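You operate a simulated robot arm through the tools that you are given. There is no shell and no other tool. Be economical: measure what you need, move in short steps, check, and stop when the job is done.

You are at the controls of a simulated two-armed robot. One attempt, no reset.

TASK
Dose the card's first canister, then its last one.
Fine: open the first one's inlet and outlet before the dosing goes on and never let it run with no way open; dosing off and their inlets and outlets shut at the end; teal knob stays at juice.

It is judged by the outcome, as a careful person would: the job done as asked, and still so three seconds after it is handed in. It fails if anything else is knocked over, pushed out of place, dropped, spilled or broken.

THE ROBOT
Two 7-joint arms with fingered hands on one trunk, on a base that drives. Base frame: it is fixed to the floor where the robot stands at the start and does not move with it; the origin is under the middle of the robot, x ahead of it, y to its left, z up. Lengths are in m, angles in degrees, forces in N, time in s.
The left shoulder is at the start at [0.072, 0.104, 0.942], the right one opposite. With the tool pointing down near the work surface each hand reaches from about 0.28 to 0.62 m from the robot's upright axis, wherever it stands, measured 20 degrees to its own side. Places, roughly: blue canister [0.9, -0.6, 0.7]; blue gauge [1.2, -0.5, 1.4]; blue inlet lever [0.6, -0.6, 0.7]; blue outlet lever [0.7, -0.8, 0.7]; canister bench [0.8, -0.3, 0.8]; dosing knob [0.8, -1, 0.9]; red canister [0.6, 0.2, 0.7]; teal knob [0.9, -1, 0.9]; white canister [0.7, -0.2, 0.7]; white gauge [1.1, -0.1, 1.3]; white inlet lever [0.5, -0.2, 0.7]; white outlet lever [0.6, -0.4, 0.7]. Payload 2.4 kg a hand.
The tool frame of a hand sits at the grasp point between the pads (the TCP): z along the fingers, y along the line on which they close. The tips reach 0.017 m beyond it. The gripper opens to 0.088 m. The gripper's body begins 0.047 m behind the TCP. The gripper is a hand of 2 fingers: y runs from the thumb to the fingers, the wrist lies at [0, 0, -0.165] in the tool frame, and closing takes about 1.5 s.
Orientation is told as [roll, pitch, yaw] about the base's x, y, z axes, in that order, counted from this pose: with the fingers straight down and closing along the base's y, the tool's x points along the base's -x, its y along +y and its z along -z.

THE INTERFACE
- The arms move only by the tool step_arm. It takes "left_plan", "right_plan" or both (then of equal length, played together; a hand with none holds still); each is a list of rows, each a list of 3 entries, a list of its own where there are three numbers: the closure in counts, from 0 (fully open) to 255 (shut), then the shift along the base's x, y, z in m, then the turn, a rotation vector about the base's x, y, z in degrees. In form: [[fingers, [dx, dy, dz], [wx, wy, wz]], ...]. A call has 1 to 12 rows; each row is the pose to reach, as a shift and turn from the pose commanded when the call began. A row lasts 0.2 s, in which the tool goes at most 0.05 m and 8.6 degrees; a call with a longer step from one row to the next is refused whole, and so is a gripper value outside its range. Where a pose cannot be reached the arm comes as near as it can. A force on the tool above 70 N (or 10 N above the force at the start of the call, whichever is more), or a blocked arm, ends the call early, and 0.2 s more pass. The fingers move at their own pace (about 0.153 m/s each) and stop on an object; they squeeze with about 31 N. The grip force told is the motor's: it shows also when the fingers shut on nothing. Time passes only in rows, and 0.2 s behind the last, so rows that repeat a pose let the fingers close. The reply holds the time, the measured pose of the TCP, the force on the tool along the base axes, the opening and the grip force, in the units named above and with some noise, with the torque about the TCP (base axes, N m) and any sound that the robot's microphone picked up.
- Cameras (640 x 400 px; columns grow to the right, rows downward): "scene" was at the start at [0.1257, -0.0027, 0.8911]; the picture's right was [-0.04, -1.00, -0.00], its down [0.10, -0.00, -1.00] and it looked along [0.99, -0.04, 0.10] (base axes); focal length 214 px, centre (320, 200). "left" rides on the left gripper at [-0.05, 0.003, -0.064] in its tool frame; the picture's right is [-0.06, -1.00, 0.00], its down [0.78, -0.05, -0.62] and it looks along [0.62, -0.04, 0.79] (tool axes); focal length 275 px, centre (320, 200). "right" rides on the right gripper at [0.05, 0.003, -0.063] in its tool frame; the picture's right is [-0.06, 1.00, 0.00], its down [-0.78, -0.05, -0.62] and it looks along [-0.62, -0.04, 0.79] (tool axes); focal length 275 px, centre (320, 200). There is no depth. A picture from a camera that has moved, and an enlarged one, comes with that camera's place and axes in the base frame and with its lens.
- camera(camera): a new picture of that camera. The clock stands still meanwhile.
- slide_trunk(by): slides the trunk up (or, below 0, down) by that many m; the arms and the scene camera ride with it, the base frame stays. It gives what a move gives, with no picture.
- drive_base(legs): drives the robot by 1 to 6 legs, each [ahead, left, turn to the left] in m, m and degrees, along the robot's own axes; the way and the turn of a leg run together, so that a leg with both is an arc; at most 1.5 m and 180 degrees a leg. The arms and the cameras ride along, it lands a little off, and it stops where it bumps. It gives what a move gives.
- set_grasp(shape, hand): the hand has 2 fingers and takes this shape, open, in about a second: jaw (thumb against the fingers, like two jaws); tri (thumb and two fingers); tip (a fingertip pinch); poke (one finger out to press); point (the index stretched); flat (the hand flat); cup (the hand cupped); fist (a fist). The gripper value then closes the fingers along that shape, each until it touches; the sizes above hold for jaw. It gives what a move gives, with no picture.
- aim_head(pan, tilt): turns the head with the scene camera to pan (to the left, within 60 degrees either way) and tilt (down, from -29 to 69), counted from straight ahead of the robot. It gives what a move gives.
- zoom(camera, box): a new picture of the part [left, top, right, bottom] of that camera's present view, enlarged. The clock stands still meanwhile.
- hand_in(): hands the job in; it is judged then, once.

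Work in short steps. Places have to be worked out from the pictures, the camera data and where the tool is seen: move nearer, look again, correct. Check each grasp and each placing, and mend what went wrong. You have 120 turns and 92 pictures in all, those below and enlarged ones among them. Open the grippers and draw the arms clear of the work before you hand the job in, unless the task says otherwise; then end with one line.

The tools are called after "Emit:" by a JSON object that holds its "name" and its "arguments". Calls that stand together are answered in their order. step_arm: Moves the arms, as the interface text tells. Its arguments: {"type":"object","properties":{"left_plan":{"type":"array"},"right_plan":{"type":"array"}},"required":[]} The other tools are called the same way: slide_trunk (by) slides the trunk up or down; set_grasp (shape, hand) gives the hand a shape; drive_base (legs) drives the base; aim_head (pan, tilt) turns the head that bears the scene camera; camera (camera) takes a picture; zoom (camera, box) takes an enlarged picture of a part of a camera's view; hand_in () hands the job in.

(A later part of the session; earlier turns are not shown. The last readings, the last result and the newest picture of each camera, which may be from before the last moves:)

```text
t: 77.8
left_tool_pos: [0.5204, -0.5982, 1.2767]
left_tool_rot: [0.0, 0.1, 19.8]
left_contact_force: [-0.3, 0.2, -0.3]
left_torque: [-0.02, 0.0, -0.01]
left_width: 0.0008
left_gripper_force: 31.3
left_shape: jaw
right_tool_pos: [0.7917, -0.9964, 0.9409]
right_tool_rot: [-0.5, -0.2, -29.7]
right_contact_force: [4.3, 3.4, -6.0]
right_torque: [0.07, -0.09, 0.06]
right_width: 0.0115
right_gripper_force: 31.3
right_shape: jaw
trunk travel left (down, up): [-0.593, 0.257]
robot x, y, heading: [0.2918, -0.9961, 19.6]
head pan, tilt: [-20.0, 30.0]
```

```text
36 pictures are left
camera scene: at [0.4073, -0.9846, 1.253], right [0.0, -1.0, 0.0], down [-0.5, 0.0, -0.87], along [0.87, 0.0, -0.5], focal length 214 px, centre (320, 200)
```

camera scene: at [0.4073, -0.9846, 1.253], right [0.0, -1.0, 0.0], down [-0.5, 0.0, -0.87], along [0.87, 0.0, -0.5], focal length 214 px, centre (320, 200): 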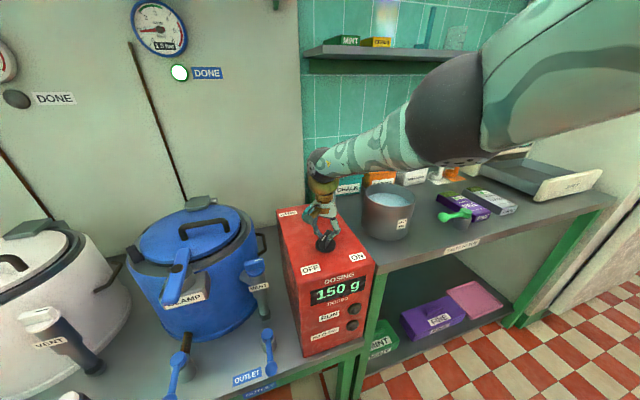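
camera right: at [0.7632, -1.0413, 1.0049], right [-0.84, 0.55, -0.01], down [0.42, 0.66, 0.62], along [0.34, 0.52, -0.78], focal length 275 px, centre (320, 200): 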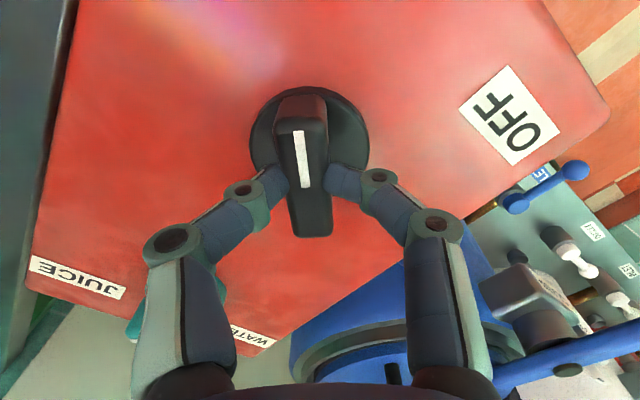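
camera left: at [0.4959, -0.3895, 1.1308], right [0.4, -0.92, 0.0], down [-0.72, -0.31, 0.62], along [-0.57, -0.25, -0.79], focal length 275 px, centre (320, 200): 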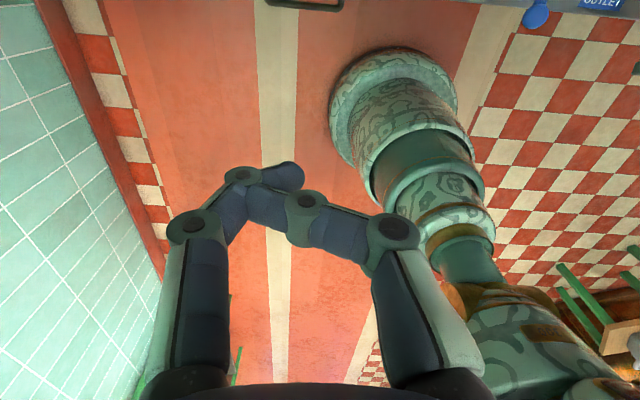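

RUN is off, the display shows 150 g, blue DONE lit. I release the knob and lift the right hand, while the left hand tilts forward and moves above the front of the inlet.

Emit:
{"name": "step_arm", "arguments": {"right_plan": [[110, [0, 0, 0], [0, 0, 0]], [110, [0, 0, 0], [0, 0, 0]], [110, [0, 0, 0.03], [0, 0, 0]], [110, [0, 0, 0.07], [0, 0, 0]], [110, [0, 0, 0.11], [0, 0, 0]], [110, [0, 0, 0.155], [0, 0, 0]], [110, [0, 0, 0.2], [0, 0, 0]], [110, [0, 0, 0.245], [0, 0, 0]], [110, [0, 0, 0.28], [0, 0, 0]]], "left_plan": [[255, [0.008, -0.015, 0], [2.5, -7, 0]], [255, [0.016, -0.03, 0], [5, -14, 0]], [255, [0.024, -0.045, 0], [7.5, -21, 0]], [255, [0.032, -0.06, 0], [10.2, -28.2, 0]], [255, [0.04, -0.075, 0], [10.2, -28.2, 0]], [255, [0.048, -0.09, 0], [10.2, -28.2, 0]], [255, [0.056, -0.105, 0], [10.2, -28.2, 0]], [255, [0.06, -0.123, 0], [10.2, -28.2, 0]], [255, [0.06, -0.123, 0], [10.2, -28.2, 0]]]}}

Emit:
{"name": "slide_trunk", "arguments": {"by": -0.21}}

Emit:
{"name": "aim_head", "arguments": {"pan": 10, "tilt": 40}}

Emit:
{"name": "camera", "arguments": {"camera": "scene"}}

```text
t: 79.8
left_tool_pos: [0.5792, -0.7222, 1.2769]
left_tool_rot: [0.0, -30.1, 19.9]
left_contact_force: [-0.9, -0.1, -0.5]
left_torque: [-0.01, 0.01, 0.0]
left_width: 0.0007
left_gripper_force: 31.0
left_shape: jaw
right_tool_pos: [0.7905, -0.9961, 1.2226]
right_tool_rot: [-0.5, -0.1, -29.6]
right_contact_force: [0.3, -0.5, 1.1]
right_torque: [-0.03, 0.01, -0.01]
right_width: 0.0498
right_gripper_force: 0.1
right_shape: jaw
trunk travel left (down, up): [-0.593, 0.257]
robot x, y, heading: [0.289, -0.9948, 20.0]
head pan, tilt: [-20.0, 30.0]
```

```text
t: 82.0
left_tool_pos: [0.5774, -0.7217, 1.0675]
left_tool_rot: [0.0, -30.0, 19.8]
left_contact_force: [0.1, -0.7, 0.4]
left_torque: [0.01, 0.0, 0.02]
left_width: 0.0005
left_gripper_force: 31.0
left_shape: jaw
right_tool_pos: [0.7969, -0.9963, 0.9891]
right_tool_rot: [-2.4, 1.7, -29.5]
right_contact_force: [-0.5, 0.4, 0.6]
right_torque: [0.0, -0.04, 0.0]
right_width: 0.0496
right_gripper_force: 0.0
right_shape: jaw
trunk travel left (down, up): [-0.383, 0.467]
robot x, y, heading: [0.2936, -0.9969, 19.6]
head pan, tilt: [-20.0, 30.0]
```

```text
t: 83.0
left_tool_pos: [0.5783, -0.7229, 1.0675]
left_tool_rot: [-0.1, -30.1, 19.8]
left_contact_force: [-0.2, 0.0, -0.2]
left_torque: [-0.01, 0.03, 0.02]
left_width: 0.0009
left_gripper_force: 31.0
left_shape: jaw
right_tool_pos: [0.7957, -0.9962, 0.9895]
right_tool_rot: [-2.4, 1.7, -29.5]
right_contact_force: [-0.6, 0.3, -0.2]
right_torque: [0.0, 0.01, 0.01]
right_width: 0.0499
right_gripper_force: 0.1
right_shape: jaw
trunk travel left (down, up): [-0.383, 0.467]
robot x, y, heading: [0.2935, -0.9958, 20.0]
head pan, tilt: [10.0, 40.0]
```

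```text
35 pictures are left
camera scene: at [0.393, -0.9413, 1.0266], right [0.5, -0.87, 0.0], down [-0.56, -0.32, -0.77], along [0.67, 0.38, -0.64], focal length 214 px, centre (320, 200)
```

scene: 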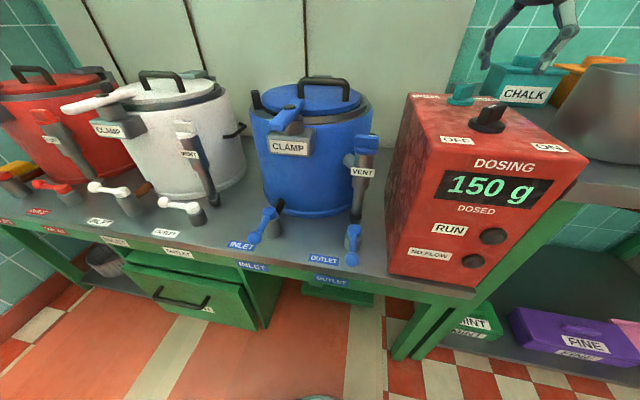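

Right hand sagged slightly (near a limit) but is clear of the knob; I raise it a bit while lowering the left hand to the right side of the inlet handle.

Emit:
{"name": "step_arm", "arguments": {"left_plan": [[255, [0.004, 0.003, -0.045], [0, 0, 0]], [255, [0.008, 0.006, -0.09], [0, 0, 0]], [255, [0.012, 0.009, -0.135], [0, 0, 0]], [255, [0.016, 0.012, -0.18], [0, 0, 0]], [255, [0.02, 0.015, -0.225], [0, 0, 0]], [255, [0.025, 0.018, -0.27], [0, 0, 0]], [255, [0.029, 0.021, -0.315], [0, 0, 0]], [255, [0.033, 0.024, -0.36], [0, 0, 0]], [255, [0.0373, 0.0261, -0.405], [0, 0, 0]]], "right_plan": [[110, [0, 0, 0.01], [0, 0, 0]], [110, [0, 0, 0.02], [0, 0, 0]], [110, [0, 0, 0.03], [0, 0, 0]], [110, [0, 0, 0.04], [0, 0, 0]], [110, [0, 0, 0.05], [0, 0, 0]], [110, [0, 0, 0.06], [0, 0, 0]], [110, [0, 0, 0.07], [0, 0, 0]], [110, [0, 0, 0.07], [0, 0, 0]], [110, [0, 0, 0.07], [0, 0, 0]]]}}

Emit:
{"name": "zoom", "arguments": {"camera": "scene", "box": [160, 130, 400, 280]}}

```text
t: 85.0
left_tool_pos: [0.6181, -0.6951, 0.6637]
left_tool_rot: [-0.1, -30.1, 19.9]
left_contact_force: [1.1, -0.9, 0.9]
left_torque: [0.0, -0.01, 0.0]
left_width: 0.0003
left_gripper_force: 30.2
left_shape: jaw
right_tool_pos: [0.8086, -0.9977, 1.0596]
right_tool_rot: [-2.4, 1.7, -29.4]
right_contact_force: [0.1, 0.6, 0.4]
right_torque: [0.0, 0.02, -0.02]
right_width: 0.0499
right_gripper_force: 0.1
right_shape: jaw
right hand out of reach, approached as far as the arm can: row 2, 3, 4, 5, 6, 7, 8, 9
trunk travel left (down, up): [-0.383, 0.467]
robot x, y, heading: [0.2874, -0.9947, 19.9]
head pan, tilt: [10.0, 40.0]
```

```text
2.67 times, centred on (280, 205) of scene
camera zoom: at [0.3932, -0.9416, 1.0266], right [0.5, -0.87, 0.0], down [-0.56, -0.32, -0.77], along [0.66, 0.38, -0.64], focal length 572 px, centre (427, 187)
```

zoom: 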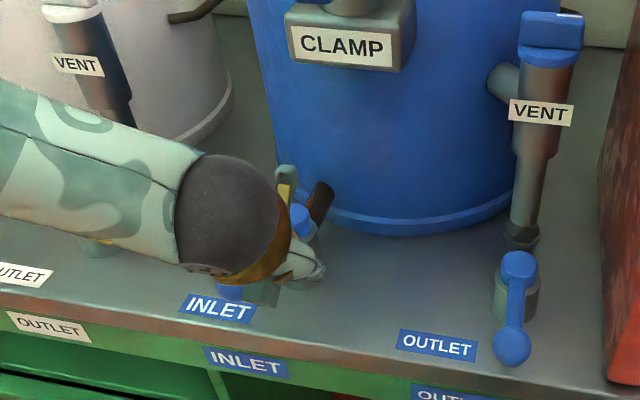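

Finger is right of the inlet handle. I sweep it back along the arc to the closed position.

Emit:
{"name": "step_arm", "arguments": {"left_plan": [[255, [-0.0086, 0.0133, 0], [0, 0, 0]], [255, [-0.012, 0.0205, 0], [0, 0, 0]], [255, [-0.0151, 0.0277, 0], [0, 0, 0]], [255, [-0.0168, 0.038, 0], [0, 0, 0]], [255, [-0.0178, 0.0486, 0], [0, 0, 0]], [255, [-0.0158, 0.059, 0], [0, 0, 0]], [255, [-0.0131, 0.0692, 0], [0, 0, 0]], [255, [-0.0095, 0.076, 0], [0, 0, 0]], [255, [-0.0051, 0.0829, 0], [0, 0, 0]], [255, [0.0005, 0.089, 0], [0, 0, 0]], [255, [0.0063, 0.094, 0], [0, 0, 0]], [255, [0.0095, 0.0959, 0], [0, 0, 0]]]}}

Emit:
{"name": "zoom", "arguments": {"camera": "scene", "box": [160, 130, 400, 280]}}

```text
t: 87.6
left_tool_pos: [0.6252, -0.5993, 0.663]
left_tool_rot: [0.1, -29.9, 19.8]
left_contact_force: [-1.6, -1.1, -1.3]
left_torque: [-0.03, -0.01, 0.04]
left_width: 0.0
left_gripper_force: 31.4
left_shape: jaw
right_tool_pos: [0.8081, -0.9975, 1.0588]
right_tool_rot: [-2.4, 1.7, -29.4]
right_contact_force: [0.1, 0.2, -0.3]
right_torque: [0.0, -0.02, 0.02]
right_width: 0.05
right_gripper_force: 0.1
right_shape: jaw
trunk travel left (down, up): [-0.383, 0.467]
robot x, y, heading: [0.2926, -0.9951, 19.8]
head pan, tilt: [10.0, 40.0]
```

```text
2.67 times, centred on (280, 205) of scene
camera zoom: at [0.3929, -0.9413, 1.0266], right [0.5, -0.87, 0.0], down [-0.56, -0.32, -0.77], along [0.66, 0.38, -0.64], focal length 572 px, centre (427, 187)
```

zoom: 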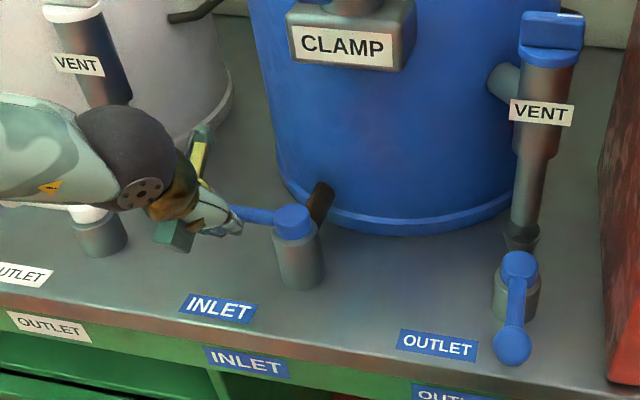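

It looks closed; I push 7 mm more to make sure it is on its stop.

Emit:
{"name": "step_arm", "arguments": {"left_plan": [[255, [0.004, 0.0014, 0], [0, 0, 0]], [255, [0.0075, 0.0025, 0], [0, 0, 0]]]}}

```text
t: 88.2
left_tool_pos: [0.6284, -0.5969, 0.6607]
left_tool_rot: [0.2, -29.7, 19.9]
left_contact_force: [-27.8, -11.1, -6.5]
left_torque: [-0.04, -0.19, 0.68]
left_width: 0.0001
left_gripper_force: 31.4
left_shape: jaw
right_tool_pos: [0.8068, -0.9968, 1.0596]
right_tool_rot: [-2.4, 1.6, -29.5]
right_contact_force: [0.0, 0.5, 0.7]
right_torque: [0.01, 0.0, 0.03]
right_width: 0.0499
right_gripper_force: 0.0
right_shape: jaw
trunk travel left (down, up): [-0.383, 0.467]
robot x, y, heading: [0.2896, -0.9955, 19.8]
head pan, tilt: [10.0, 40.0]
```

The stop is felt (28 N): blue inlet shut. I withdraw the left hand and shift the base 0.205 m right so the same motion serves the outlet.

Emit:
{"name": "step_arm", "arguments": {"left_plan": [[255, [-0.0376, -0.0136, 0], [0, 0, 0]], [255, [-0.075, -0.027, 0.02], [0, 0, 0]], [255, [-0.083, -0.03, 0.065], [0, 0, 0]], [255, [-0.083, -0.03, 0.11], [0, 0, 0]]]}}

Emit:
{"name": "drive_base", "arguments": {"legs": [[0, -0.205, 0]]}}

Emit:
{"name": "aim_head", "arguments": {"pan": 20, "tilt": 40}}

Emit:
{"name": "camera", "arguments": {"camera": "scene"}}

```text
t: 89.2
left_tool_pos: [0.5503, -0.6275, 0.7722]
left_tool_rot: [0.2, -30.0, 19.8]
left_contact_force: [-0.4, -0.5, 0.2]
left_torque: [0.0, -0.01, 0.05]
left_width: 0.0
left_gripper_force: 30.6
left_shape: jaw
right_tool_pos: [0.809, -0.9971, 1.0602]
right_tool_rot: [-2.4, 1.7, -29.4]
right_contact_force: [0.4, 0.5, -0.5]
right_torque: [-0.01, -0.01, 0.0]
right_width: 0.0496
right_gripper_force: 0.0
right_shape: jaw
trunk travel left (down, up): [-0.383, 0.467]
robot x, y, heading: [0.2912, -0.9924, 19.5]
head pan, tilt: [10.0, 40.0]
```

```text
t: 90.8
left_tool_pos: [0.6187, -0.8215, 0.7737]
left_tool_rot: [0.0, -30.0, 19.6]
left_contact_force: [-0.4, -0.6, 0.3]
left_torque: [0.01, 0.03, -0.01]
left_width: 0.0
left_gripper_force: 31.0
left_shape: jaw
right_tool_pos: [0.8771, -1.1915, 1.0587]
right_tool_rot: [-2.4, 1.7, -29.6]
right_contact_force: [0.5, -0.5, 0.3]
right_torque: [0.0, -0.01, 0.0]
right_width: 0.0499
right_gripper_force: 0.0
right_shape: jaw
trunk travel left (down, up): [-0.383, 0.467]
robot x, y, heading: [0.3588, -1.1895, 19.4]
head pan, tilt: [10.0, 40.0]
```

```text
t: 91.5
left_tool_pos: [0.619, -0.8214, 0.7721]
left_tool_rot: [0.1, -30.1, 19.7]
left_contact_force: [-0.2, 0.8, 0.2]
left_torque: [0.01, -0.02, 0.0]
left_width: 0.0003
left_gripper_force: 31.2
left_shape: jaw
right_tool_pos: [0.8777, -1.1917, 1.0607]
right_tool_rot: [-2.4, 1.6, -29.6]
right_contact_force: [0.6, -0.3, 0.1]
right_torque: [0.03, 0.01, 0.0]
right_width: 0.0497
right_gripper_force: 0.2
right_shape: jaw
trunk travel left (down, up): [-0.383, 0.467]
robot x, y, heading: [0.3606, -1.1868, 19.7]
head pan, tilt: [20.0, 40.0]
```

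```text
32 pictures are left
camera scene: at [0.4538, -1.1222, 1.0266], right [0.64, -0.77, 0.0], down [-0.5, -0.41, -0.77], along [0.59, 0.49, -0.64], focal length 214 px, centre (320, 200)
```

scene: 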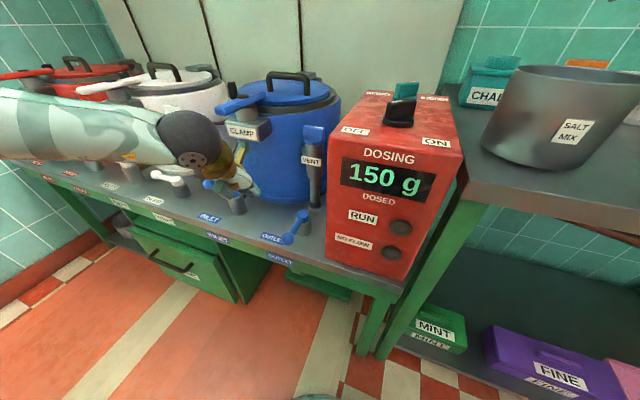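

Left hand is well placed; box and vent are clear. I move it to the right of the outlet handle and lower it.

Emit:
{"name": "step_arm", "arguments": {"left_plan": [[255, [0.025, -0.034, 0], [0, 0, 0]], [255, [0.0585, -0.069, 0], [0, 0, 0]], [255, [0.0585, -0.069, -0.045], [0, 0, 0]], [255, [0.0585, -0.069, -0.09], [0, 0, 0]], [255, [0.0585, -0.069, -0.124], [0, 0, 0]]]}}

Emit:
{"name": "zoom", "arguments": {"camera": "scene", "box": [160, 110, 400, 260]}}

```text
t: 92.7
left_tool_pos: [0.6782, -0.8812, 0.6709]
left_tool_rot: [-0.6, -29.8, 19.5]
left_contact_force: [0.3, 0.4, -0.9]
left_torque: [0.03, 0.0, 0.01]
left_width: 0.0004
left_gripper_force: 31.2
left_shape: jaw
left hand out of reach, approached as far as the arm can: row 5
right_tool_pos: [0.8772, -1.1905, 1.059]
right_tool_rot: [-2.5, 1.7, -29.6]
right_contact_force: [0.6, 0.0, 0.3]
right_torque: [-0.02, 0.01, -0.01]
right_width: 0.0498
right_gripper_force: 0.0
right_shape: jaw
trunk travel left (down, up): [-0.383, 0.467]
robot x, y, heading: [0.3612, -1.1855, 19.6]
head pan, tilt: [20.0, 40.0]
```

```text
2.67 times, centred on (280, 185) of scene
camera zoom: at [0.4542, -1.1222, 1.0265], right [0.64, -0.77, 0.0], down [-0.5, -0.41, -0.77], along [0.59, 0.49, -0.64], focal length 572 px, centre (427, 240)
```

zoom: 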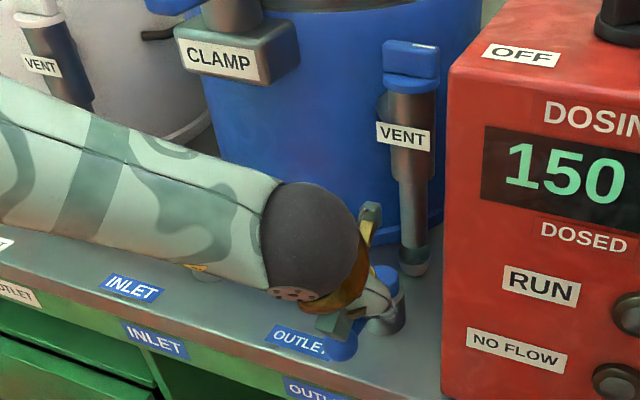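

Reach limit left it 2 cm high; I lower the trunk 2.4 cm to bring the finger to handle height.

Emit:
{"name": "slide_trunk", "arguments": {"by": -0.026}}

Emit:
{"name": "step_arm", "arguments": {"left_plan": [[255, [0, 0, 0], [0, 0, 0]]]}}

Emit:
{"name": "camera", "arguments": {"camera": "left"}}

```text
t: 93.5
left_tool_pos: [0.6804, -0.8807, 0.6458]
left_tool_rot: [-0.1, -29.6, 19.7]
left_contact_force: [0.2, -0.5, 0.7]
left_torque: [-0.03, 0.02, 0.06]
left_width: 0.0003
left_gripper_force: 31.5
left_shape: jaw
right_tool_pos: [0.8793, -1.1907, 1.0324]
right_tool_rot: [-2.6, 1.9, -29.3]
right_contact_force: [-0.3, 0.0, -0.2]
right_torque: [0.0, 0.02, 0.0]
right_width: 0.0501
right_gripper_force: 0.1
right_shape: jaw
trunk travel left (down, up): [-0.357, 0.493]
robot x, y, heading: [0.3576, -1.1877, 19.8]
head pan, tilt: [20.0, 40.0]
```

```text
t: 93.8
left_tool_pos: [0.6791, -0.8809, 0.6461]
left_tool_rot: [0.0, -29.6, 19.5]
left_contact_force: [-0.1, 0.1, -0.8]
left_torque: [-0.01, 0.01, 0.01]
left_width: 0.0005
left_gripper_force: 30.2
left_shape: jaw
right_tool_pos: [0.8782, -1.1913, 1.0321]
right_tool_rot: [-2.6, 1.9, -29.4]
right_contact_force: [-1.2, 0.3, -0.1]
right_torque: [0.0, 0.02, 0.01]
right_width: 0.0497
right_gripper_force: 0.1
right_shape: jaw
trunk travel left (down, up): [-0.357, 0.493]
robot x, y, heading: [0.3598, -1.1889, 19.5]
head pan, tilt: [20.0, 40.0]
```

```text
30 pictures are left
camera left: at [0.6909, -0.8735, 0.7257], right [0.39, -0.92, 0.03], down [-0.91, -0.38, 0.15], along [-0.13, -0.09, -0.99], focal length 275 px, centre (320, 200)
```

left: 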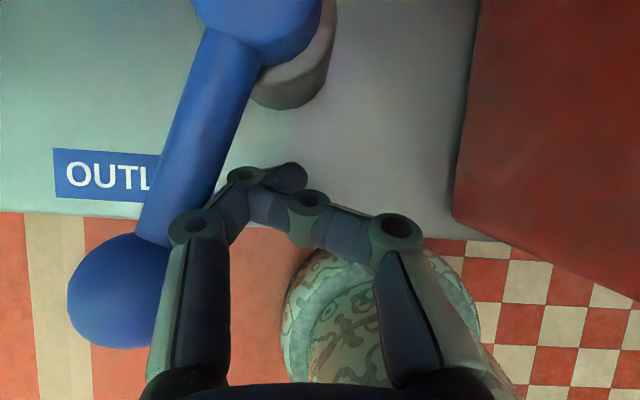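

The finger lies right beside the handle. I sweep it to the closed position with a slight push at the end.

Emit:
{"name": "step_arm", "arguments": {"left_plan": [[255, [-0.0091, 0.0088, 0], [0, 0, 0]], [255, [-0.0118, 0.016, 0], [0, 0, 0]], [255, [-0.0144, 0.023, 0], [0, 0, 0]], [255, [-0.0155, 0.0305, 0], [0, 0, 0]], [255, [-0.0159, 0.038, 0], [0, 0, 0]], [255, [-0.014, 0.048, 0], [0, 0, 0]], [255, [-0.0117, 0.0576, 0], [0, 0, 0]], [255, [-0.0043, 0.0708, 0], [0, 0, 0]], [255, [0.0064, 0.0816, 0], [0, 0, 0]], [255, [0.012, 0.0835, 0], [0, 0, 0]], [255, [0.016, 0.085, 0], [0, 0, 0]]]}}

Emit:
{"name": "zoom", "arguments": {"camera": "scene", "box": [160, 110, 400, 260]}}

```text
t: 96.2
left_tool_pos: [0.6924, -0.7965, 0.645]
left_tool_rot: [0.0, -29.4, 19.7]
left_contact_force: [-18.6, -9.1, -4.6]
left_torque: [-0.06, -0.1, 0.51]
left_width: 0.0006
left_gripper_force: 30.9
left_shape: jaw
right_tool_pos: [0.8781, -1.1919, 1.0322]
right_tool_rot: [-2.6, 1.9, -29.4]
right_contact_force: [0.4, 0.6, 0.0]
right_torque: [-0.01, 0.01, 0.04]
right_width: 0.0498
right_gripper_force: 0.0
right_shape: jaw
trunk travel left (down, up): [-0.357, 0.493]
robot x, y, heading: [0.3598, -1.1909, 19.9]
head pan, tilt: [20.0, 40.0]
```

```text
2.67 times, centred on (280, 185) of scene
camera zoom: at [0.4531, -1.1224, 1.0005], right [0.64, -0.77, 0.0], down [-0.49, -0.41, -0.77], along [0.59, 0.49, -0.64], focal length 572 px, centre (427, 240)
```

zoom: 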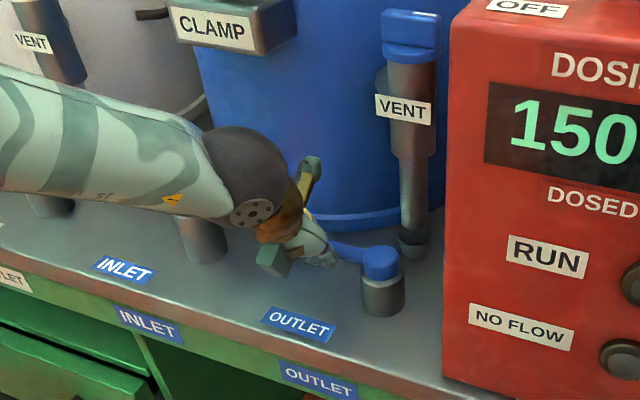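

Blue is fully shut (stop felt). Now white: I withdraw the left hand and drive left along the bench by 0.69 m to face the white levers.

Emit:
{"name": "step_arm", "arguments": {"left_plan": [[255, [-0.0376, -0.0136, 0], [0, 0, 0]], [255, [-0.075, -0.027, 0.02], [0, 0, 0]], [255, [-0.083, -0.03, 0.065], [0, 0, 0]], [255, [-0.083, -0.03, 0.11], [0, 0, 0]], [255, [-0.083, -0.03, 0.155], [0, 0, 0]]]}}

Emit:
{"name": "drive_base", "arguments": {"legs": [[0, 0.69, 0]]}}

Emit:
{"name": "aim_head", "arguments": {"pan": 15, "tilt": 45}}

Emit:
{"name": "camera", "arguments": {"camera": "scene"}}

```text
t: 97.5
left_tool_pos: [0.611, -0.8256, 0.8026]
left_tool_rot: [0.0, -29.6, 19.5]
left_contact_force: [-0.2, -0.1, 0.4]
left_torque: [-0.02, 0.01, 0.0]
left_width: 0.0006
left_gripper_force: 30.6
left_shape: jaw
right_tool_pos: [0.8797, -1.1915, 1.0325]
right_tool_rot: [-2.7, 1.9, -29.4]
right_contact_force: [0.0, 0.6, -0.6]
right_torque: [0.01, 0.01, 0.0]
right_width: 0.0497
right_gripper_force: 0.1
right_shape: jaw
trunk travel left (down, up): [-0.357, 0.493]
robot x, y, heading: [0.3583, -1.1875, 19.7]
head pan, tilt: [20.0, 40.0]
```

```text
t: 101.2
left_tool_pos: [0.3798, -0.1774, 0.8029]
left_tool_rot: [0.0, -29.6, 19.6]
left_contact_force: [0.3, -0.1, 1.5]
left_torque: [0.03, 0.04, 0.02]
left_width: 0.0004
left_gripper_force: 30.8
left_shape: jaw
right_tool_pos: [0.6489, -0.5428, 1.0323]
right_tool_rot: [-2.6, 1.8, -29.4]
right_contact_force: [0.0, -0.1, 0.0]
right_torque: [0.03, 0.03, -0.03]
right_width: 0.05
right_gripper_force: 0.0
right_shape: jaw
trunk travel left (down, up): [-0.357, 0.493]
robot x, y, heading: [0.132, -0.5411, 19.8]
head pan, tilt: [20.0, 40.0]
```

```text
t: 101.9
left_tool_pos: [0.3802, -0.1787, 0.8019]
left_tool_rot: [0.0, -29.6, 19.7]
left_contact_force: [0.2, 0.5, -0.1]
left_torque: [0.0, -0.01, 0.0]
left_width: 0.0004
left_gripper_force: 30.6
left_shape: jaw
right_tool_pos: [0.6494, -0.544, 1.0323]
right_tool_rot: [-2.5, 1.9, -29.5]
right_contact_force: [-0.5, -0.7, -0.6]
right_torque: [0.03, 0.01, 0.01]
right_width: 0.0498
right_gripper_force: 0.0
right_shape: jaw
trunk travel left (down, up): [-0.357, 0.493]
robot x, y, heading: [0.1288, -0.5405, 19.6]
head pan, tilt: [15.0, 45.0]
```

```text
28 pictures are left
camera scene: at [0.2247, -0.4816, 0.9932], right [0.57, -0.82, 0.0], down [-0.58, -0.4, -0.71], along [0.58, 0.4, -0.71], focal length 214 px, centre (320, 200)
```

scene: 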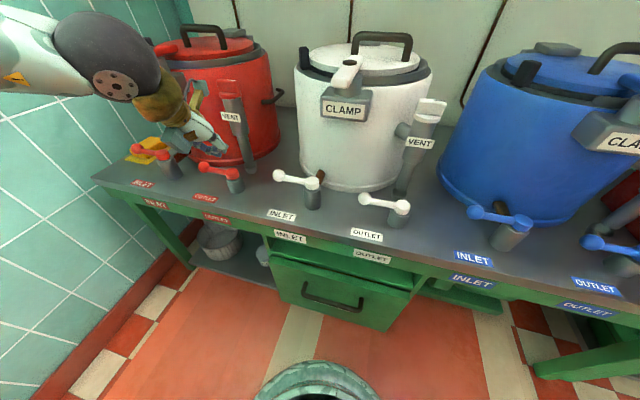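

I stand before the white canister. I set the left hand upright above the back side of the white inlet handle and look with its camera to measure accurately.

Emit:
{"name": "step_arm", "arguments": {"left_plan": [[255, [0.02, -0.002, 0.035], [-2.5, 7, 0]], [255, [0.06, -0.006, 0.06], [-5, 14, 0]], [255, [0.1, -0.011, 0.06], [-7.5, 21, 0]], [255, [0.135, -0.015, 0.06], [-10, 27.8, 0]], [255, [0.155, -0.018, 0.06], [-10, 27.8, 0]]]}}

Emit:
{"name": "camera", "arguments": {"camera": "left"}}

Emit:
{"name": "zoom", "arguments": {"camera": "scene", "box": [240, 120, 480, 270]}}

```text
t: 103.1
left_tool_pos: [0.5365, -0.1958, 0.8618]
left_tool_rot: [-0.1, 0.0, 19.6]
left_contact_force: [-0.4, 0.2, 1.1]
left_torque: [0.03, 0.02, 0.02]
left_width: 0.0007
left_gripper_force: 31.2
left_shape: jaw
right_tool_pos: [0.6484, -0.5433, 1.0323]
right_tool_rot: [-2.6, 1.9, -29.4]
right_contact_force: [-0.1, -0.6, -0.1]
right_torque: [0.01, 0.02, -0.01]
right_width: 0.05
right_gripper_force: 0.0
right_shape: jaw
trunk travel left (down, up): [-0.357, 0.493]
robot x, y, heading: [0.1289, -0.5432, 19.6]
head pan, tilt: [15.0, 45.0]
```

```text
27 pictures are left
camera left: at [0.5831, -0.1766, 0.9245], right [0.39, -0.92, 0.0], down [-0.72, -0.31, 0.62], along [-0.57, -0.24, -0.79], focal length 275 px, centre (320, 200)
```

left: 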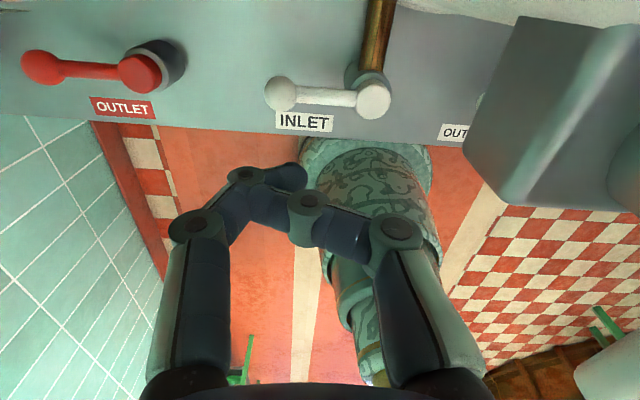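

```text
2.67 times, centred on (360, 195) of scene
camera zoom: at [0.2249, -0.4818, 0.9931], right [0.57, -0.82, 0.0], down [-0.58, -0.4, -0.71], along [0.58, 0.4, -0.71], focal length 572 px, centre (213, 213)
```

zoom: 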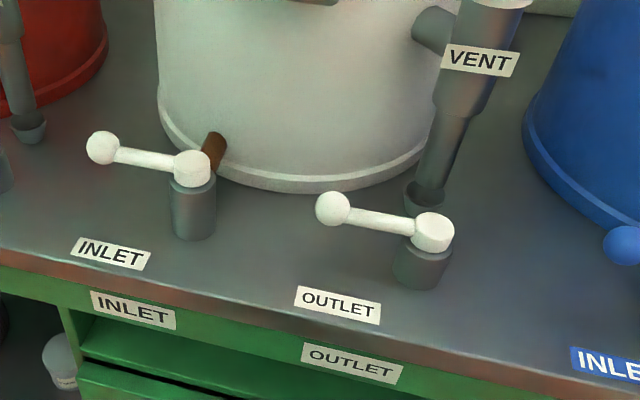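

White inlet hub triangulates to (0.5245,-0.253,0.671), outlet hub to (0.585,-0.448). The left fingers are 31 mm behind the inlet handle; I lower them.

Emit:
{"name": "step_arm", "arguments": {"left_plan": [[255, [0, 0, -0.045], [0, 0, 0]], [255, [0, 0, -0.09], [0, 0, 0]], [255, [0, 0, -0.135], [0, 0, 0]], [255, [0, 0, -0.175], [0, 0, 0]], [255, [0, 0, -0.201], [0, 0, 0]]]}}

Emit:
{"name": "zoom", "arguments": {"camera": "scene", "box": [240, 120, 480, 270]}}

```text
t: 104.3
left_tool_pos: [0.5169, -0.2028, 0.6758]
left_tool_rot: [-0.2, -0.2, 19.5]
left_contact_force: [0.3, -0.8, 0.0]
left_torque: [-0.03, 0.01, -0.03]
left_width: 0.0006
left_gripper_force: 31.2
left_shape: jaw
left hand out of reach, approached as far as the arm can: row 4, 5
right_tool_pos: [0.6489, -0.5443, 1.0313]
right_tool_rot: [-2.6, 1.9, -29.4]
right_contact_force: [-0.3, 0.2, 0.7]
right_torque: [-0.02, -0.02, 0.01]
right_width: 0.0499
right_gripper_force: 0.1
right_shape: jaw
trunk travel left (down, up): [-0.357, 0.493]
robot x, y, heading: [0.1258, -0.5406, 19.8]
head pan, tilt: [15.0, 45.0]
```

```text
2.67 times, centred on (360, 195) of scene
camera zoom: at [0.225, -0.4821, 0.9931], right [0.57, -0.82, 0.0], down [-0.58, -0.4, -0.71], along [0.58, 0.4, -0.71], focal length 572 px, centre (213, 213)
```

zoom: 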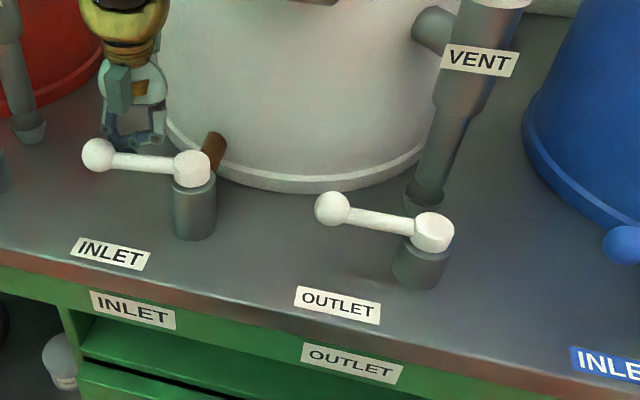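

The arm is at its stretch limit; I drive 3.5 cm forward.

Emit:
{"name": "drive_base", "arguments": {"legs": [[0.035, 0, 0]]}}

Emit:
{"name": "step_arm", "arguments": {"left_plan": [[255, [0, 0, -0.012], [0, 0, 0]]]}}

```text
t: 105.2
left_tool_pos: [0.5504, -0.1909, 0.6768]
left_tool_rot: [-0.1, 0.0, 19.7]
left_contact_force: [0.4, 0.0, -1.1]
left_torque: [0.01, -0.02, -0.01]
left_width: 0.0004
left_gripper_force: 30.8
left_shape: jaw
right_tool_pos: [0.6813, -0.5317, 1.0306]
right_tool_rot: [-2.6, 1.9, -29.4]
right_contact_force: [0.7, 0.2, 1.0]
right_torque: [0.02, 0.01, -0.02]
right_width: 0.0497
right_gripper_force: 0.1
right_shape: jaw
trunk travel left (down, up): [-0.357, 0.493]
robot x, y, heading: [0.1643, -0.5262, 19.5]
head pan, tilt: [15.0, 45.0]
```

```text
t: 105.6
left_tool_pos: [0.5397, -0.1948, 0.6646]
left_tool_rot: [-0.1, 0.0, 19.7]
left_contact_force: [0.5, 0.3, -0.3]
left_torque: [0.0, 0.01, 0.03]
left_width: 0.0007
left_gripper_force: 31.1
left_shape: jaw
left hand out of reach, approached as far as the arm can: row 1
right_tool_pos: [0.6822, -0.5322, 1.0313]
right_tool_rot: [-2.6, 1.9, -29.4]
right_contact_force: [-0.1, 0.8, 0.9]
right_torque: [0.01, -0.03, 0.0]
right_width: 0.0497
right_gripper_force: 0.1
right_shape: jaw
trunk travel left (down, up): [-0.357, 0.493]
robot x, y, heading: [0.1631, -0.529, 19.5]
head pan, tilt: [15.0, 45.0]
```

I do a small probing step toward the handle to learn the true commanded pose.

Emit:
{"name": "step_arm", "arguments": {"left_plan": [[255, [-0.012, -0.001, 0], [0, 0, 0]]]}}

```text
t: 106.0
left_tool_pos: [0.5351, -0.1923, 0.6581]
left_tool_rot: [-0.1, 0.0, 19.8]
left_contact_force: [0.3, 0.7, 1.0]
left_torque: [-0.03, 0.01, 0.01]
left_width: 0.0006
left_gripper_force: 30.7
left_shape: jaw
left hand out of reach, approached as far as the arm can: row 1
right_tool_pos: [0.682, -0.531, 1.0325]
right_tool_rot: [-2.6, 1.9, -29.4]
right_contact_force: [0.0, -0.4, 0.7]
right_torque: [0.03, 0.04, 0.01]
right_width: 0.0498
right_gripper_force: 0.1
right_shape: jaw
trunk travel left (down, up): [-0.357, 0.493]
robot x, y, heading: [0.1626, -0.5278, 19.5]
head pan, tilt: [15.0, 45.0]
```

Now the arc sweep to open the white inlet.

Emit:
{"name": "step_arm", "arguments": {"left_plan": [[255, [-0.008, -0.0015, 0], [0, 0, 0]], [255, [-0.0153, -0.0032, 0], [0, 0, 0]], [255, [-0.025, -0.005, 0], [0, 0, 0]], [255, [-0.035, -0.0073, 0], [0, 0, 0]], [255, [-0.044, -0.0123, 0], [0, 0, 0]], [255, [-0.0521, -0.0178, 0], [0, 0, 0]], [255, [-0.0585, -0.0255, 0], [0, 0, 0]], [255, [-0.0644, -0.0337, 0], [0, 0, 0]], [255, [-0.0698, -0.0478, 0], [0, 0, 0]], [255, [-0.0713, -0.0575, 0], [0, 0, 0]], [255, [-0.0713, -0.0635, 0], [0, 0, 0]]]}}

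Emit:
{"name": "zoom", "arguments": {"camera": "scene", "box": [240, 120, 480, 270]}}

```text
t: 108.4
left_tool_pos: [0.4635, -0.2504, 0.6584]
left_tool_rot: [0.2, -0.4, 20.2]
left_contact_force: [0.2, 37.2, 13.5]
left_torque: [-0.86, -0.06, 0.2]
left_width: 0.0
left_gripper_force: 30.4
left_shape: jaw
left hand out of reach, approached as far as the arm can: row 1, 2, 3, 4, 5, 6
right_tool_pos: [0.682, -0.5267, 1.033]
right_tool_rot: [-2.7, 1.8, -29.3]
right_contact_force: [0.6, 0.5, -0.4]
right_torque: [-0.02, 0.01, 0.01]
right_width: 0.0497
right_gripper_force: 0.0
right_shape: jaw
trunk travel left (down, up): [-0.357, 0.493]
robot x, y, heading: [0.1609, -0.5269, 19.8]
head pan, tilt: [15.0, 45.0]
```

```text
2.67 times, centred on (360, 195) of scene
camera zoom: at [0.2574, -0.467, 0.9932], right [0.57, -0.82, 0.0], down [-0.58, -0.4, -0.71], along [0.58, 0.4, -0.71], focal length 572 px, centre (213, 213)
```

zoom: 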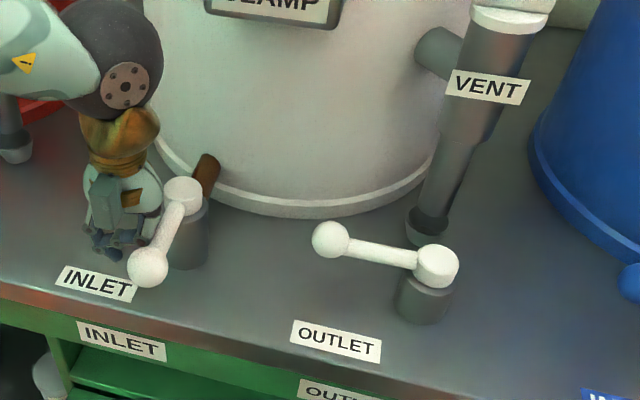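

White inlet open (stop felt at 37 N). I withdraw the left hand upward and turn the right hand back to face forward, closing it.

Emit:
{"name": "step_arm", "arguments": {"left_plan": [[255, [-0.005, 0.018, 0], [0, 0, 0]], [255, [-0.01, 0.035, 0.01], [0, 0, 0]], [255, [-0.012, 0.037, 0.055], [0, 0, 0]], [255, [-0.012, 0.037, 0.1], [0, 0, 0]], [255, [-0.012, 0.037, 0.145], [0, 0, 0]], [255, [-0.012, 0.037, 0.19], [0, 0, 0]], [255, [-0.012, 0.037, 0.235], [0, 0, 0]]], "right_plan": [[255, [-0.01, 0, 0.005], [0, 0, 7]], [255, [-0.02, 0, 0.01], [0, 0, 14]], [255, [-0.03, 0, 0.015], [0, 0, 21]], [255, [-0.04, 0, 0.02], [0, 0, 28]], [255, [-0.05, 0, 0.02], [0, 0, 35]], [255, [-0.06, 0, 0.02], [0, 0, 42]], [255, [-0.07, 0, 0.02], [0, 0, 49]]]}}

Emit:
{"name": "drive_base", "arguments": {"legs": [[-0.11, 0, 0], [0, 0.14, 0]]}}

Emit:
{"name": "step_arm", "arguments": {"right_plan": [[255, [0, 0, 0], [2.5, -7, 0]], [255, [0, 0, 0], [5, -14, 0]], [255, [0, 0, 0], [7.5, -21, 0]], [255, [0, 0, 0], [10.2, -28.2, 0]]]}}

```text
t: 110.0
left_tool_pos: [0.4511, -0.2208, 0.8955]
left_tool_rot: [0.0, -0.1, 19.7]
left_contact_force: [-0.2, 0.6, 0.1]
left_torque: [0.02, 0.03, 0.04]
left_width: 0.0009
left_gripper_force: 31.4
left_shape: jaw
right_tool_pos: [0.6131, -0.5316, 1.0505]
right_tool_rot: [-2.5, 1.9, 19.8]
right_contact_force: [0.0, -0.1, -0.7]
right_torque: [0.01, -0.02, 0.0]
right_width: 0.0
right_gripper_force: 31.2
right_shape: jaw
trunk travel left (down, up): [-0.357, 0.493]
robot x, y, heading: [0.1623, -0.5273, 19.8]
head pan, tilt: [15.0, 45.0]
```

```text
t: 112.1
left_tool_pos: [0.3001, -0.1231, 0.8954]
left_tool_rot: [0.0, 0.0, 19.7]
left_contact_force: [-0.2, 0.1, 0.2]
left_torque: [-0.02, -0.02, 0.03]
left_width: 0.0007
left_gripper_force: 30.7
left_shape: jaw
right_tool_pos: [0.4609, -0.4351, 1.0521]
right_tool_rot: [-2.5, 1.9, 19.4]
right_contact_force: [0.3, 1.0, -0.4]
right_torque: [-0.03, -0.03, -0.01]
right_width: 0.0
right_gripper_force: 30.9
right_shape: jaw
trunk travel left (down, up): [-0.357, 0.493]
robot x, y, heading: [0.0106, -0.4293, 19.5]
head pan, tilt: [15.0, 45.0]
```

```text
t: 113.1
left_tool_pos: [0.3002, -0.1231, 0.8948]
left_tool_rot: [-0.1, -0.1, 19.8]
left_contact_force: [-0.7, 0.5, 0.6]
left_torque: [-0.03, 0.03, 0.01]
left_width: 0.001
left_gripper_force: 30.9
left_shape: jaw
right_tool_pos: [0.4613, -0.4358, 1.0522]
right_tool_rot: [-2.4, -28.2, 19.5]
right_contact_force: [0.8, -0.6, -0.1]
right_torque: [-0.02, 0.01, 0.03]
right_width: 0.0
right_gripper_force: 30.8
right_shape: jaw
trunk travel left (down, up): [-0.357, 0.493]
robot x, y, heading: [0.0071, -0.4324, 19.4]
head pan, tilt: [15.0, 45.0]
```

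The right hand is upright-tilted in front of the white outlet. I descend to z≈0.70 in front of it.

Emit:
{"name": "step_arm", "arguments": {"right_plan": [[255, [0.001, -0.001, -0.045], [0, 0, 0]], [255, [0.002, -0.002, -0.09], [0, 0, 0]], [255, [0.003, -0.003, -0.135], [0, 0, 0]], [255, [0.004, -0.004, -0.18], [0, 0, 0]], [255, [0.005, -0.005, -0.225], [0, 0, 0]], [255, [0.006, -0.006, -0.27], [0, 0, 0]], [255, [0.007, -0.006, -0.315], [0, 0, 0]], [255, [0.007, -0.006, -0.35], [0, 0, 0]]]}}

Emit:
{"name": "aim_head", "arguments": {"pan": -20, "tilt": 30}}

Emit:
{"name": "camera", "arguments": {"camera": "scene"}}

```text
t: 114.9
left_tool_pos: [0.3006, -0.1234, 0.8949]
left_tool_rot: [-0.1, 0.0, 19.8]
left_contact_force: [0.4, -0.9, -0.7]
left_torque: [-0.01, 0.02, -0.02]
left_width: 0.0006
left_gripper_force: 30.8
left_shape: jaw
right_tool_pos: [0.469, -0.4407, 0.7003]
right_tool_rot: [-2.6, -28.2, 19.6]
right_contact_force: [0.4, -0.2, -0.7]
right_torque: [-0.01, -0.01, -0.01]
right_width: 0.0004
right_gripper_force: 31.5
right_shape: jaw
trunk travel left (down, up): [-0.357, 0.493]
robot x, y, heading: [0.0129, -0.4328, 19.8]
head pan, tilt: [15.0, 45.0]
```

```text
t: 115.9
left_tool_pos: [0.3021, -0.1251, 0.8954]
left_tool_rot: [-0.1, 0.0, 19.8]
left_contact_force: [0.3, 0.0, 0.5]
left_torque: [0.0, 0.01, 0.0]
left_width: 0.0005
left_gripper_force: 30.6
left_shape: jaw
right_tool_pos: [0.469, -0.442, 0.7018]
right_tool_rot: [-2.4, -28.1, 19.6]
right_contact_force: [-0.7, 0.2, 0.2]
right_torque: [0.01, -0.02, -0.03]
right_width: 0.0
right_gripper_force: 31.2
right_shape: jaw
trunk travel left (down, up): [-0.357, 0.493]
robot x, y, heading: [0.0097, -0.433, 19.8]
head pan, tilt: [-20.0, 30.0]
```

```text
23 pictures are left
camera scene: at [0.1306, -0.4201, 1.0157], right [-0.01, -1.0, 0.0], down [-0.5, 0.0, -0.87], along [0.87, 0.0, -0.5], focal length 214 px, centre (320, 200)
```

scene: 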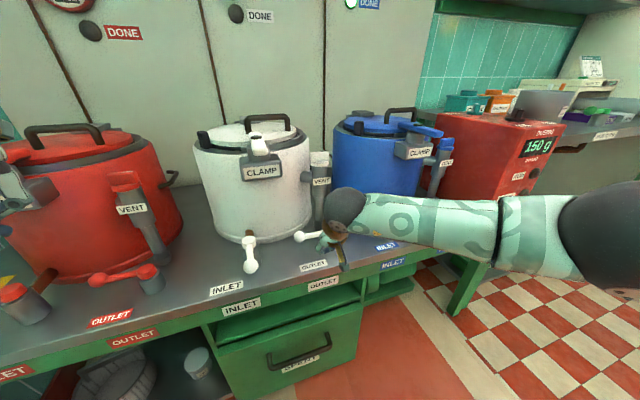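

Posture is as in the blue case. I drive 7 cm forward, then extend the hand over and behind the outlet handle.

Emit:
{"name": "drive_base", "arguments": {"legs": [[0.075, 0, 0]]}}

Emit:
{"name": "step_arm", "arguments": {"right_plan": [[255, [0.03, 0.011, 0.003], [0, 0, 0]], [255, [0.066, 0.024, 0.003], [0, 0, 0]]]}}

Emit:
{"name": "camera", "arguments": {"camera": "right"}}

```text
t: 116.9
left_tool_pos: [0.373, -0.0983, 0.8943]
left_tool_rot: [-0.1, -0.2, 19.6]
left_contact_force: [0.2, 0.8, -1.3]
left_torque: [0.03, 0.0, 0.0]
left_width: 0.0007
left_gripper_force: 31.0
left_shape: jaw
right_tool_pos: [0.5394, -0.4159, 0.7009]
right_tool_rot: [-2.4, -28.1, 19.5]
right_contact_force: [0.6, 0.2, -0.5]
right_torque: [0.0, -0.03, 0.0]
right_width: 0.0002
right_gripper_force: 30.8
right_shape: jaw
trunk travel left (down, up): [-0.357, 0.493]
robot x, y, heading: [0.0765, -0.4037, 19.8]
head pan, tilt: [-20.0, 30.0]
```

```text
t: 117.5
left_tool_pos: [0.371, -0.0983, 0.895]
left_tool_rot: [-0.2, -0.1, 19.6]
left_contact_force: [0.4, -0.1, 0.2]
left_torque: [0.02, 0.01, -0.04]
left_width: 0.0007
left_gripper_force: 31.3
left_shape: jaw
right_tool_pos: [0.6064, -0.3923, 0.7043]
right_tool_rot: [-2.6, -28.1, 19.6]
right_contact_force: [0.7, -0.4, -0.5]
right_torque: [0.0, -0.02, 0.0]
right_width: 0.0
right_gripper_force: 30.7
right_shape: jaw
trunk travel left (down, up): [-0.357, 0.493]
robot x, y, heading: [0.0813, -0.4112, 20.0]
head pan, tilt: [-20.0, 30.0]
```

```text
22 pictures are left
camera right: at [0.5346, -0.4095, 0.736], right [-0.26, 0.96, -0.01], down [0.38, 0.11, 0.92], along [0.88, 0.24, -0.4], focal length 275 px, centre (320, 200)
```

right: 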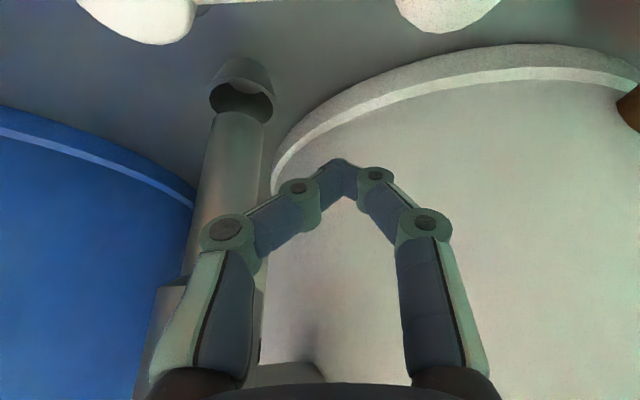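

Same view as in the blue case: fingers just behind the handle. I lower with the trunk 5 cm.

Emit:
{"name": "slide_trunk", "arguments": {"by": -0.05}}

Emit:
{"name": "zoom", "arguments": {"camera": "scene", "box": [240, 160, 480, 310]}}

```text
t: 118.5
left_tool_pos: [0.3708, -0.0982, 0.8453]
left_tool_rot: [-0.1, -0.1, 19.6]
left_contact_force: [0.0, -0.3, 0.4]
left_torque: [-0.02, -0.03, 0.01]
left_width: 0.0005
left_gripper_force: 30.7
left_shape: jaw
right_tool_pos: [0.6059, -0.3917, 0.6538]
right_tool_rot: [-2.5, -28.2, 19.5]
right_contact_force: [-0.5, -0.2, 0.0]
right_torque: [-0.02, -0.02, 0.03]
right_width: 0.0001
right_gripper_force: 30.7
right_shape: jaw
trunk travel left (down, up): [-0.307, 0.543]
robot x, y, heading: [0.0812, -0.4062, 19.4]
head pan, tilt: [-20.0, 30.0]
```

```text
2.67 times, centred on (360, 235) of scene
camera zoom: at [0.2028, -0.3946, 0.9656], right [-0.01, -1.0, 0.0], down [-0.5, 0.0, -0.87], along [0.87, -0.01, -0.5], focal length 572 px, centre (213, 107)
```

zoom: 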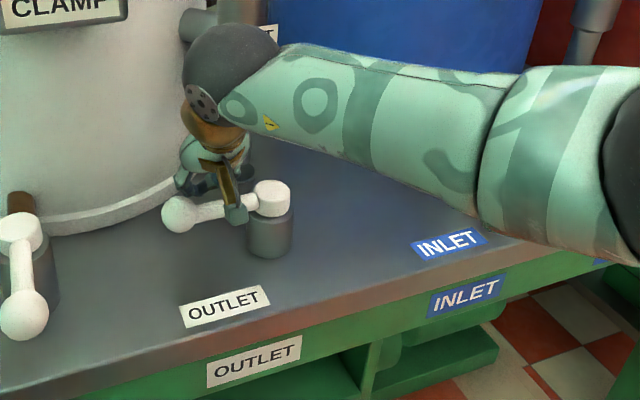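

All clear. I sweep the arc to open the white outlet.

Emit:
{"name": "step_arm", "arguments": {"right_plan": [[255, [-0.01, -0.003, 0], [0, 0, 0]], [255, [-0.0186, -0.0058, 0], [0, 0, 0]], [255, [-0.027, -0.0068, 0], [0, 0, 0]], [255, [-0.0362, -0.008, 0], [0, 0, 0]], [255, [-0.0445, -0.0118, 0], [0, 0, 0]], [255, [-0.0521, -0.0159, 0], [0, 0, 0]], [255, [-0.0585, -0.022, 0], [0, 0, 0]], [255, [-0.0642, -0.0289, 0], [0, 0, 0]], [255, [-0.0698, -0.0418, 0], [0, 0, 0]], [255, [-0.0717, -0.0505, 0], [0, 0, 0]], [255, [-0.0717, -0.0585, 0], [0, 0, 0]]]}}

Emit:
{"name": "camera", "arguments": {"camera": "right"}}

```text
t: 120.8
left_tool_pos: [0.3715, -0.0982, 0.8446]
left_tool_rot: [-0.1, -0.1, 19.7]
left_contact_force: [-0.1, 0.3, -0.2]
left_torque: [0.01, -0.03, 0.01]
left_width: 0.0011
left_gripper_force: 30.9
left_shape: jaw
right_tool_pos: [0.534, -0.4492, 0.6549]
right_tool_rot: [-2.3, -28.2, 19.6]
right_contact_force: [-0.2, 7.5, 6.7]
right_torque: [-0.08, -0.01, -0.01]
right_width: 0.0001
right_gripper_force: 31.2
right_shape: jaw
trunk travel left (down, up): [-0.307, 0.543]
robot x, y, heading: [0.0817, -0.4081, 19.4]
head pan, tilt: [-20.0, 30.0]
```

```text
20 pictures are left
camera right: at [0.4624, -0.4667, 0.6874], right [-0.27, 0.96, -0.01], down [0.38, 0.11, 0.92], along [0.89, 0.24, -0.4], focal length 275 px, centre (320, 200)
```

right: 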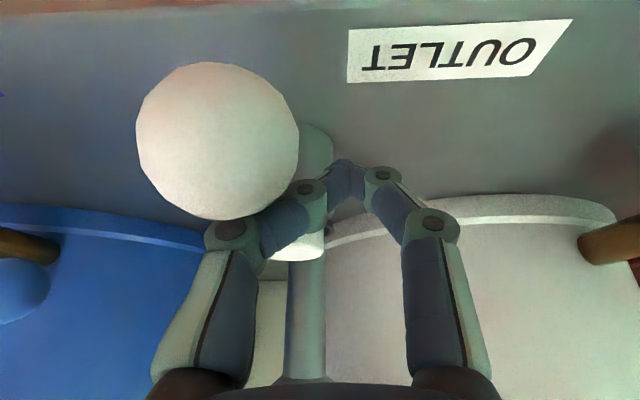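

White outlet is open too (θ≈88°). I withdraw, raise the trunk, and drive right to the dosing knob.

Emit:
{"name": "step_arm", "arguments": {"right_plan": [[255, [-0.004, 0.01, 0], [0, 0, 0]], [255, [-0.008, 0.021, 0.002], [0, 0, 0]]]}}

Emit:
{"name": "slide_trunk", "arguments": {"by": 0.38}}

Emit:
{"name": "drive_base", "arguments": {"legs": [[0, -0.624, 0]]}}

Emit:
{"name": "step_arm", "arguments": {"right_plan": [[110, [0.0, 0.0, 0.035], [-2.6, 7.3, 0]], [110, [0.0, 0.0, 0.07], [-5.2, 14.6, 0]], [110, [0.0, 0.0, 0.105], [-7.8, 21.9, 0]], [110, [0.0, 0.0, 0.12], [-9.6, 27, 0]]]}}

Emit:
{"name": "slide_trunk", "arguments": {"by": -0.1}}

```text
t: 121.5
left_tool_pos: [0.3726, -0.0989, 0.8448]
left_tool_rot: [-0.1, -0.1, 19.6]
left_contact_force: [0.7, -0.6, -0.3]
left_torque: [0.02, 0.0, -0.01]
left_width: 0.0008
left_gripper_force: 31.1
left_shape: jaw
right_tool_pos: [0.5254, -0.4296, 0.6556]
right_tool_rot: [-2.5, -28.0, 19.5]
right_contact_force: [0.3, -0.4, -0.8]
right_torque: [0.02, -0.01, -0.03]
right_width: 0.0
right_gripper_force: 30.8
right_shape: jaw
trunk travel left (down, up): [-0.307, 0.543]
robot x, y, heading: [0.0799, -0.4053, 19.6]
head pan, tilt: [-20.0, 30.0]
```

```text
t: 125.1
left_tool_pos: [0.3708, -0.099, 1.225]
left_tool_rot: [-0.1, -0.1, 19.7]
left_contact_force: [-1.3, 0.0, -0.8]
left_torque: [0.01, 0.0, 0.02]
left_width: 0.0006
left_gripper_force: 30.9
left_shape: jaw
right_tool_pos: [0.526, -0.4299, 1.0361]
right_tool_rot: [-2.4, -28.1, 19.5]
right_contact_force: [0.2, 0.0, -1.2]
right_torque: [0.0, 0.02, -0.02]
right_width: 0.0
right_gripper_force: 30.9
right_shape: jaw
trunk travel left (down, up): [-0.687, 0.163]
robot x, y, heading: [0.0825, -0.4083, 19.5]
head pan, tilt: [-20.0, 30.0]
```

```text
t: 128.6
left_tool_pos: [0.5807, -0.686, 1.2259]
left_tool_rot: [-0.1, 0.0, 19.7]
left_contact_force: [-0.1, -0.1, -0.1]
left_torque: [-0.01, 0.01, 0.0]
left_width: 0.0008
left_gripper_force: 31.1
left_shape: jaw
right_tool_pos: [0.7351, -1.016, 1.0355]
right_tool_rot: [-2.4, -28.0, 19.6]
right_contact_force: [-0.3, 0.7, -0.4]
right_torque: [-0.02, -0.05, -0.01]
right_width: 0.0001
right_gripper_force: 31.0
right_shape: jaw
trunk travel left (down, up): [-0.687, 0.163]
robot x, y, heading: [0.2915, -0.9959, 19.8]
head pan, tilt: [-20.0, 30.0]
```

```text
t: 129.6
left_tool_pos: [0.5815, -0.6855, 1.2254]
left_tool_rot: [-0.1, -0.1, 19.8]
left_contact_force: [1.1, -0.6, -0.1]
left_torque: [0.02, 0.04, 0.02]
left_width: 0.0009
left_gripper_force: 31.2
left_shape: jaw
right_tool_pos: [0.7347, -1.0157, 1.1561]
right_tool_rot: [-2.4, 0.8, 19.7]
right_contact_force: [0.1, -1.0, 0.0]
right_torque: [0.01, -0.01, 0.03]
right_width: 0.0495
right_gripper_force: 0.1
right_shape: jaw
trunk travel left (down, up): [-0.687, 0.163]
robot x, y, heading: [0.2892, -0.9913, 19.7]
head pan, tilt: [-20.0, 30.0]
```

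```text
t: 130.9
left_tool_pos: [0.5813, -0.6858, 1.1266]
left_tool_rot: [-0.1, -0.2, 19.7]
left_contact_force: [0.3, 0.4, -0.5]
left_torque: [-0.01, 0.0, 0.01]
left_width: 0.0006
left_gripper_force: 31.1
left_shape: jaw
right_tool_pos: [0.7347, -1.0151, 1.056]
right_tool_rot: [-2.4, 0.6, 19.6]
right_contact_force: [-0.9, 0.1, 0.1]
right_torque: [-0.02, 0.0, 0.01]
right_width: 0.0497
right_gripper_force: 0.1
right_shape: jaw
trunk travel left (down, up): [-0.587, 0.263]
robot x, y, heading: [0.2945, -0.9937, 19.8]
head pan, tilt: [-20.0, 30.0]
```

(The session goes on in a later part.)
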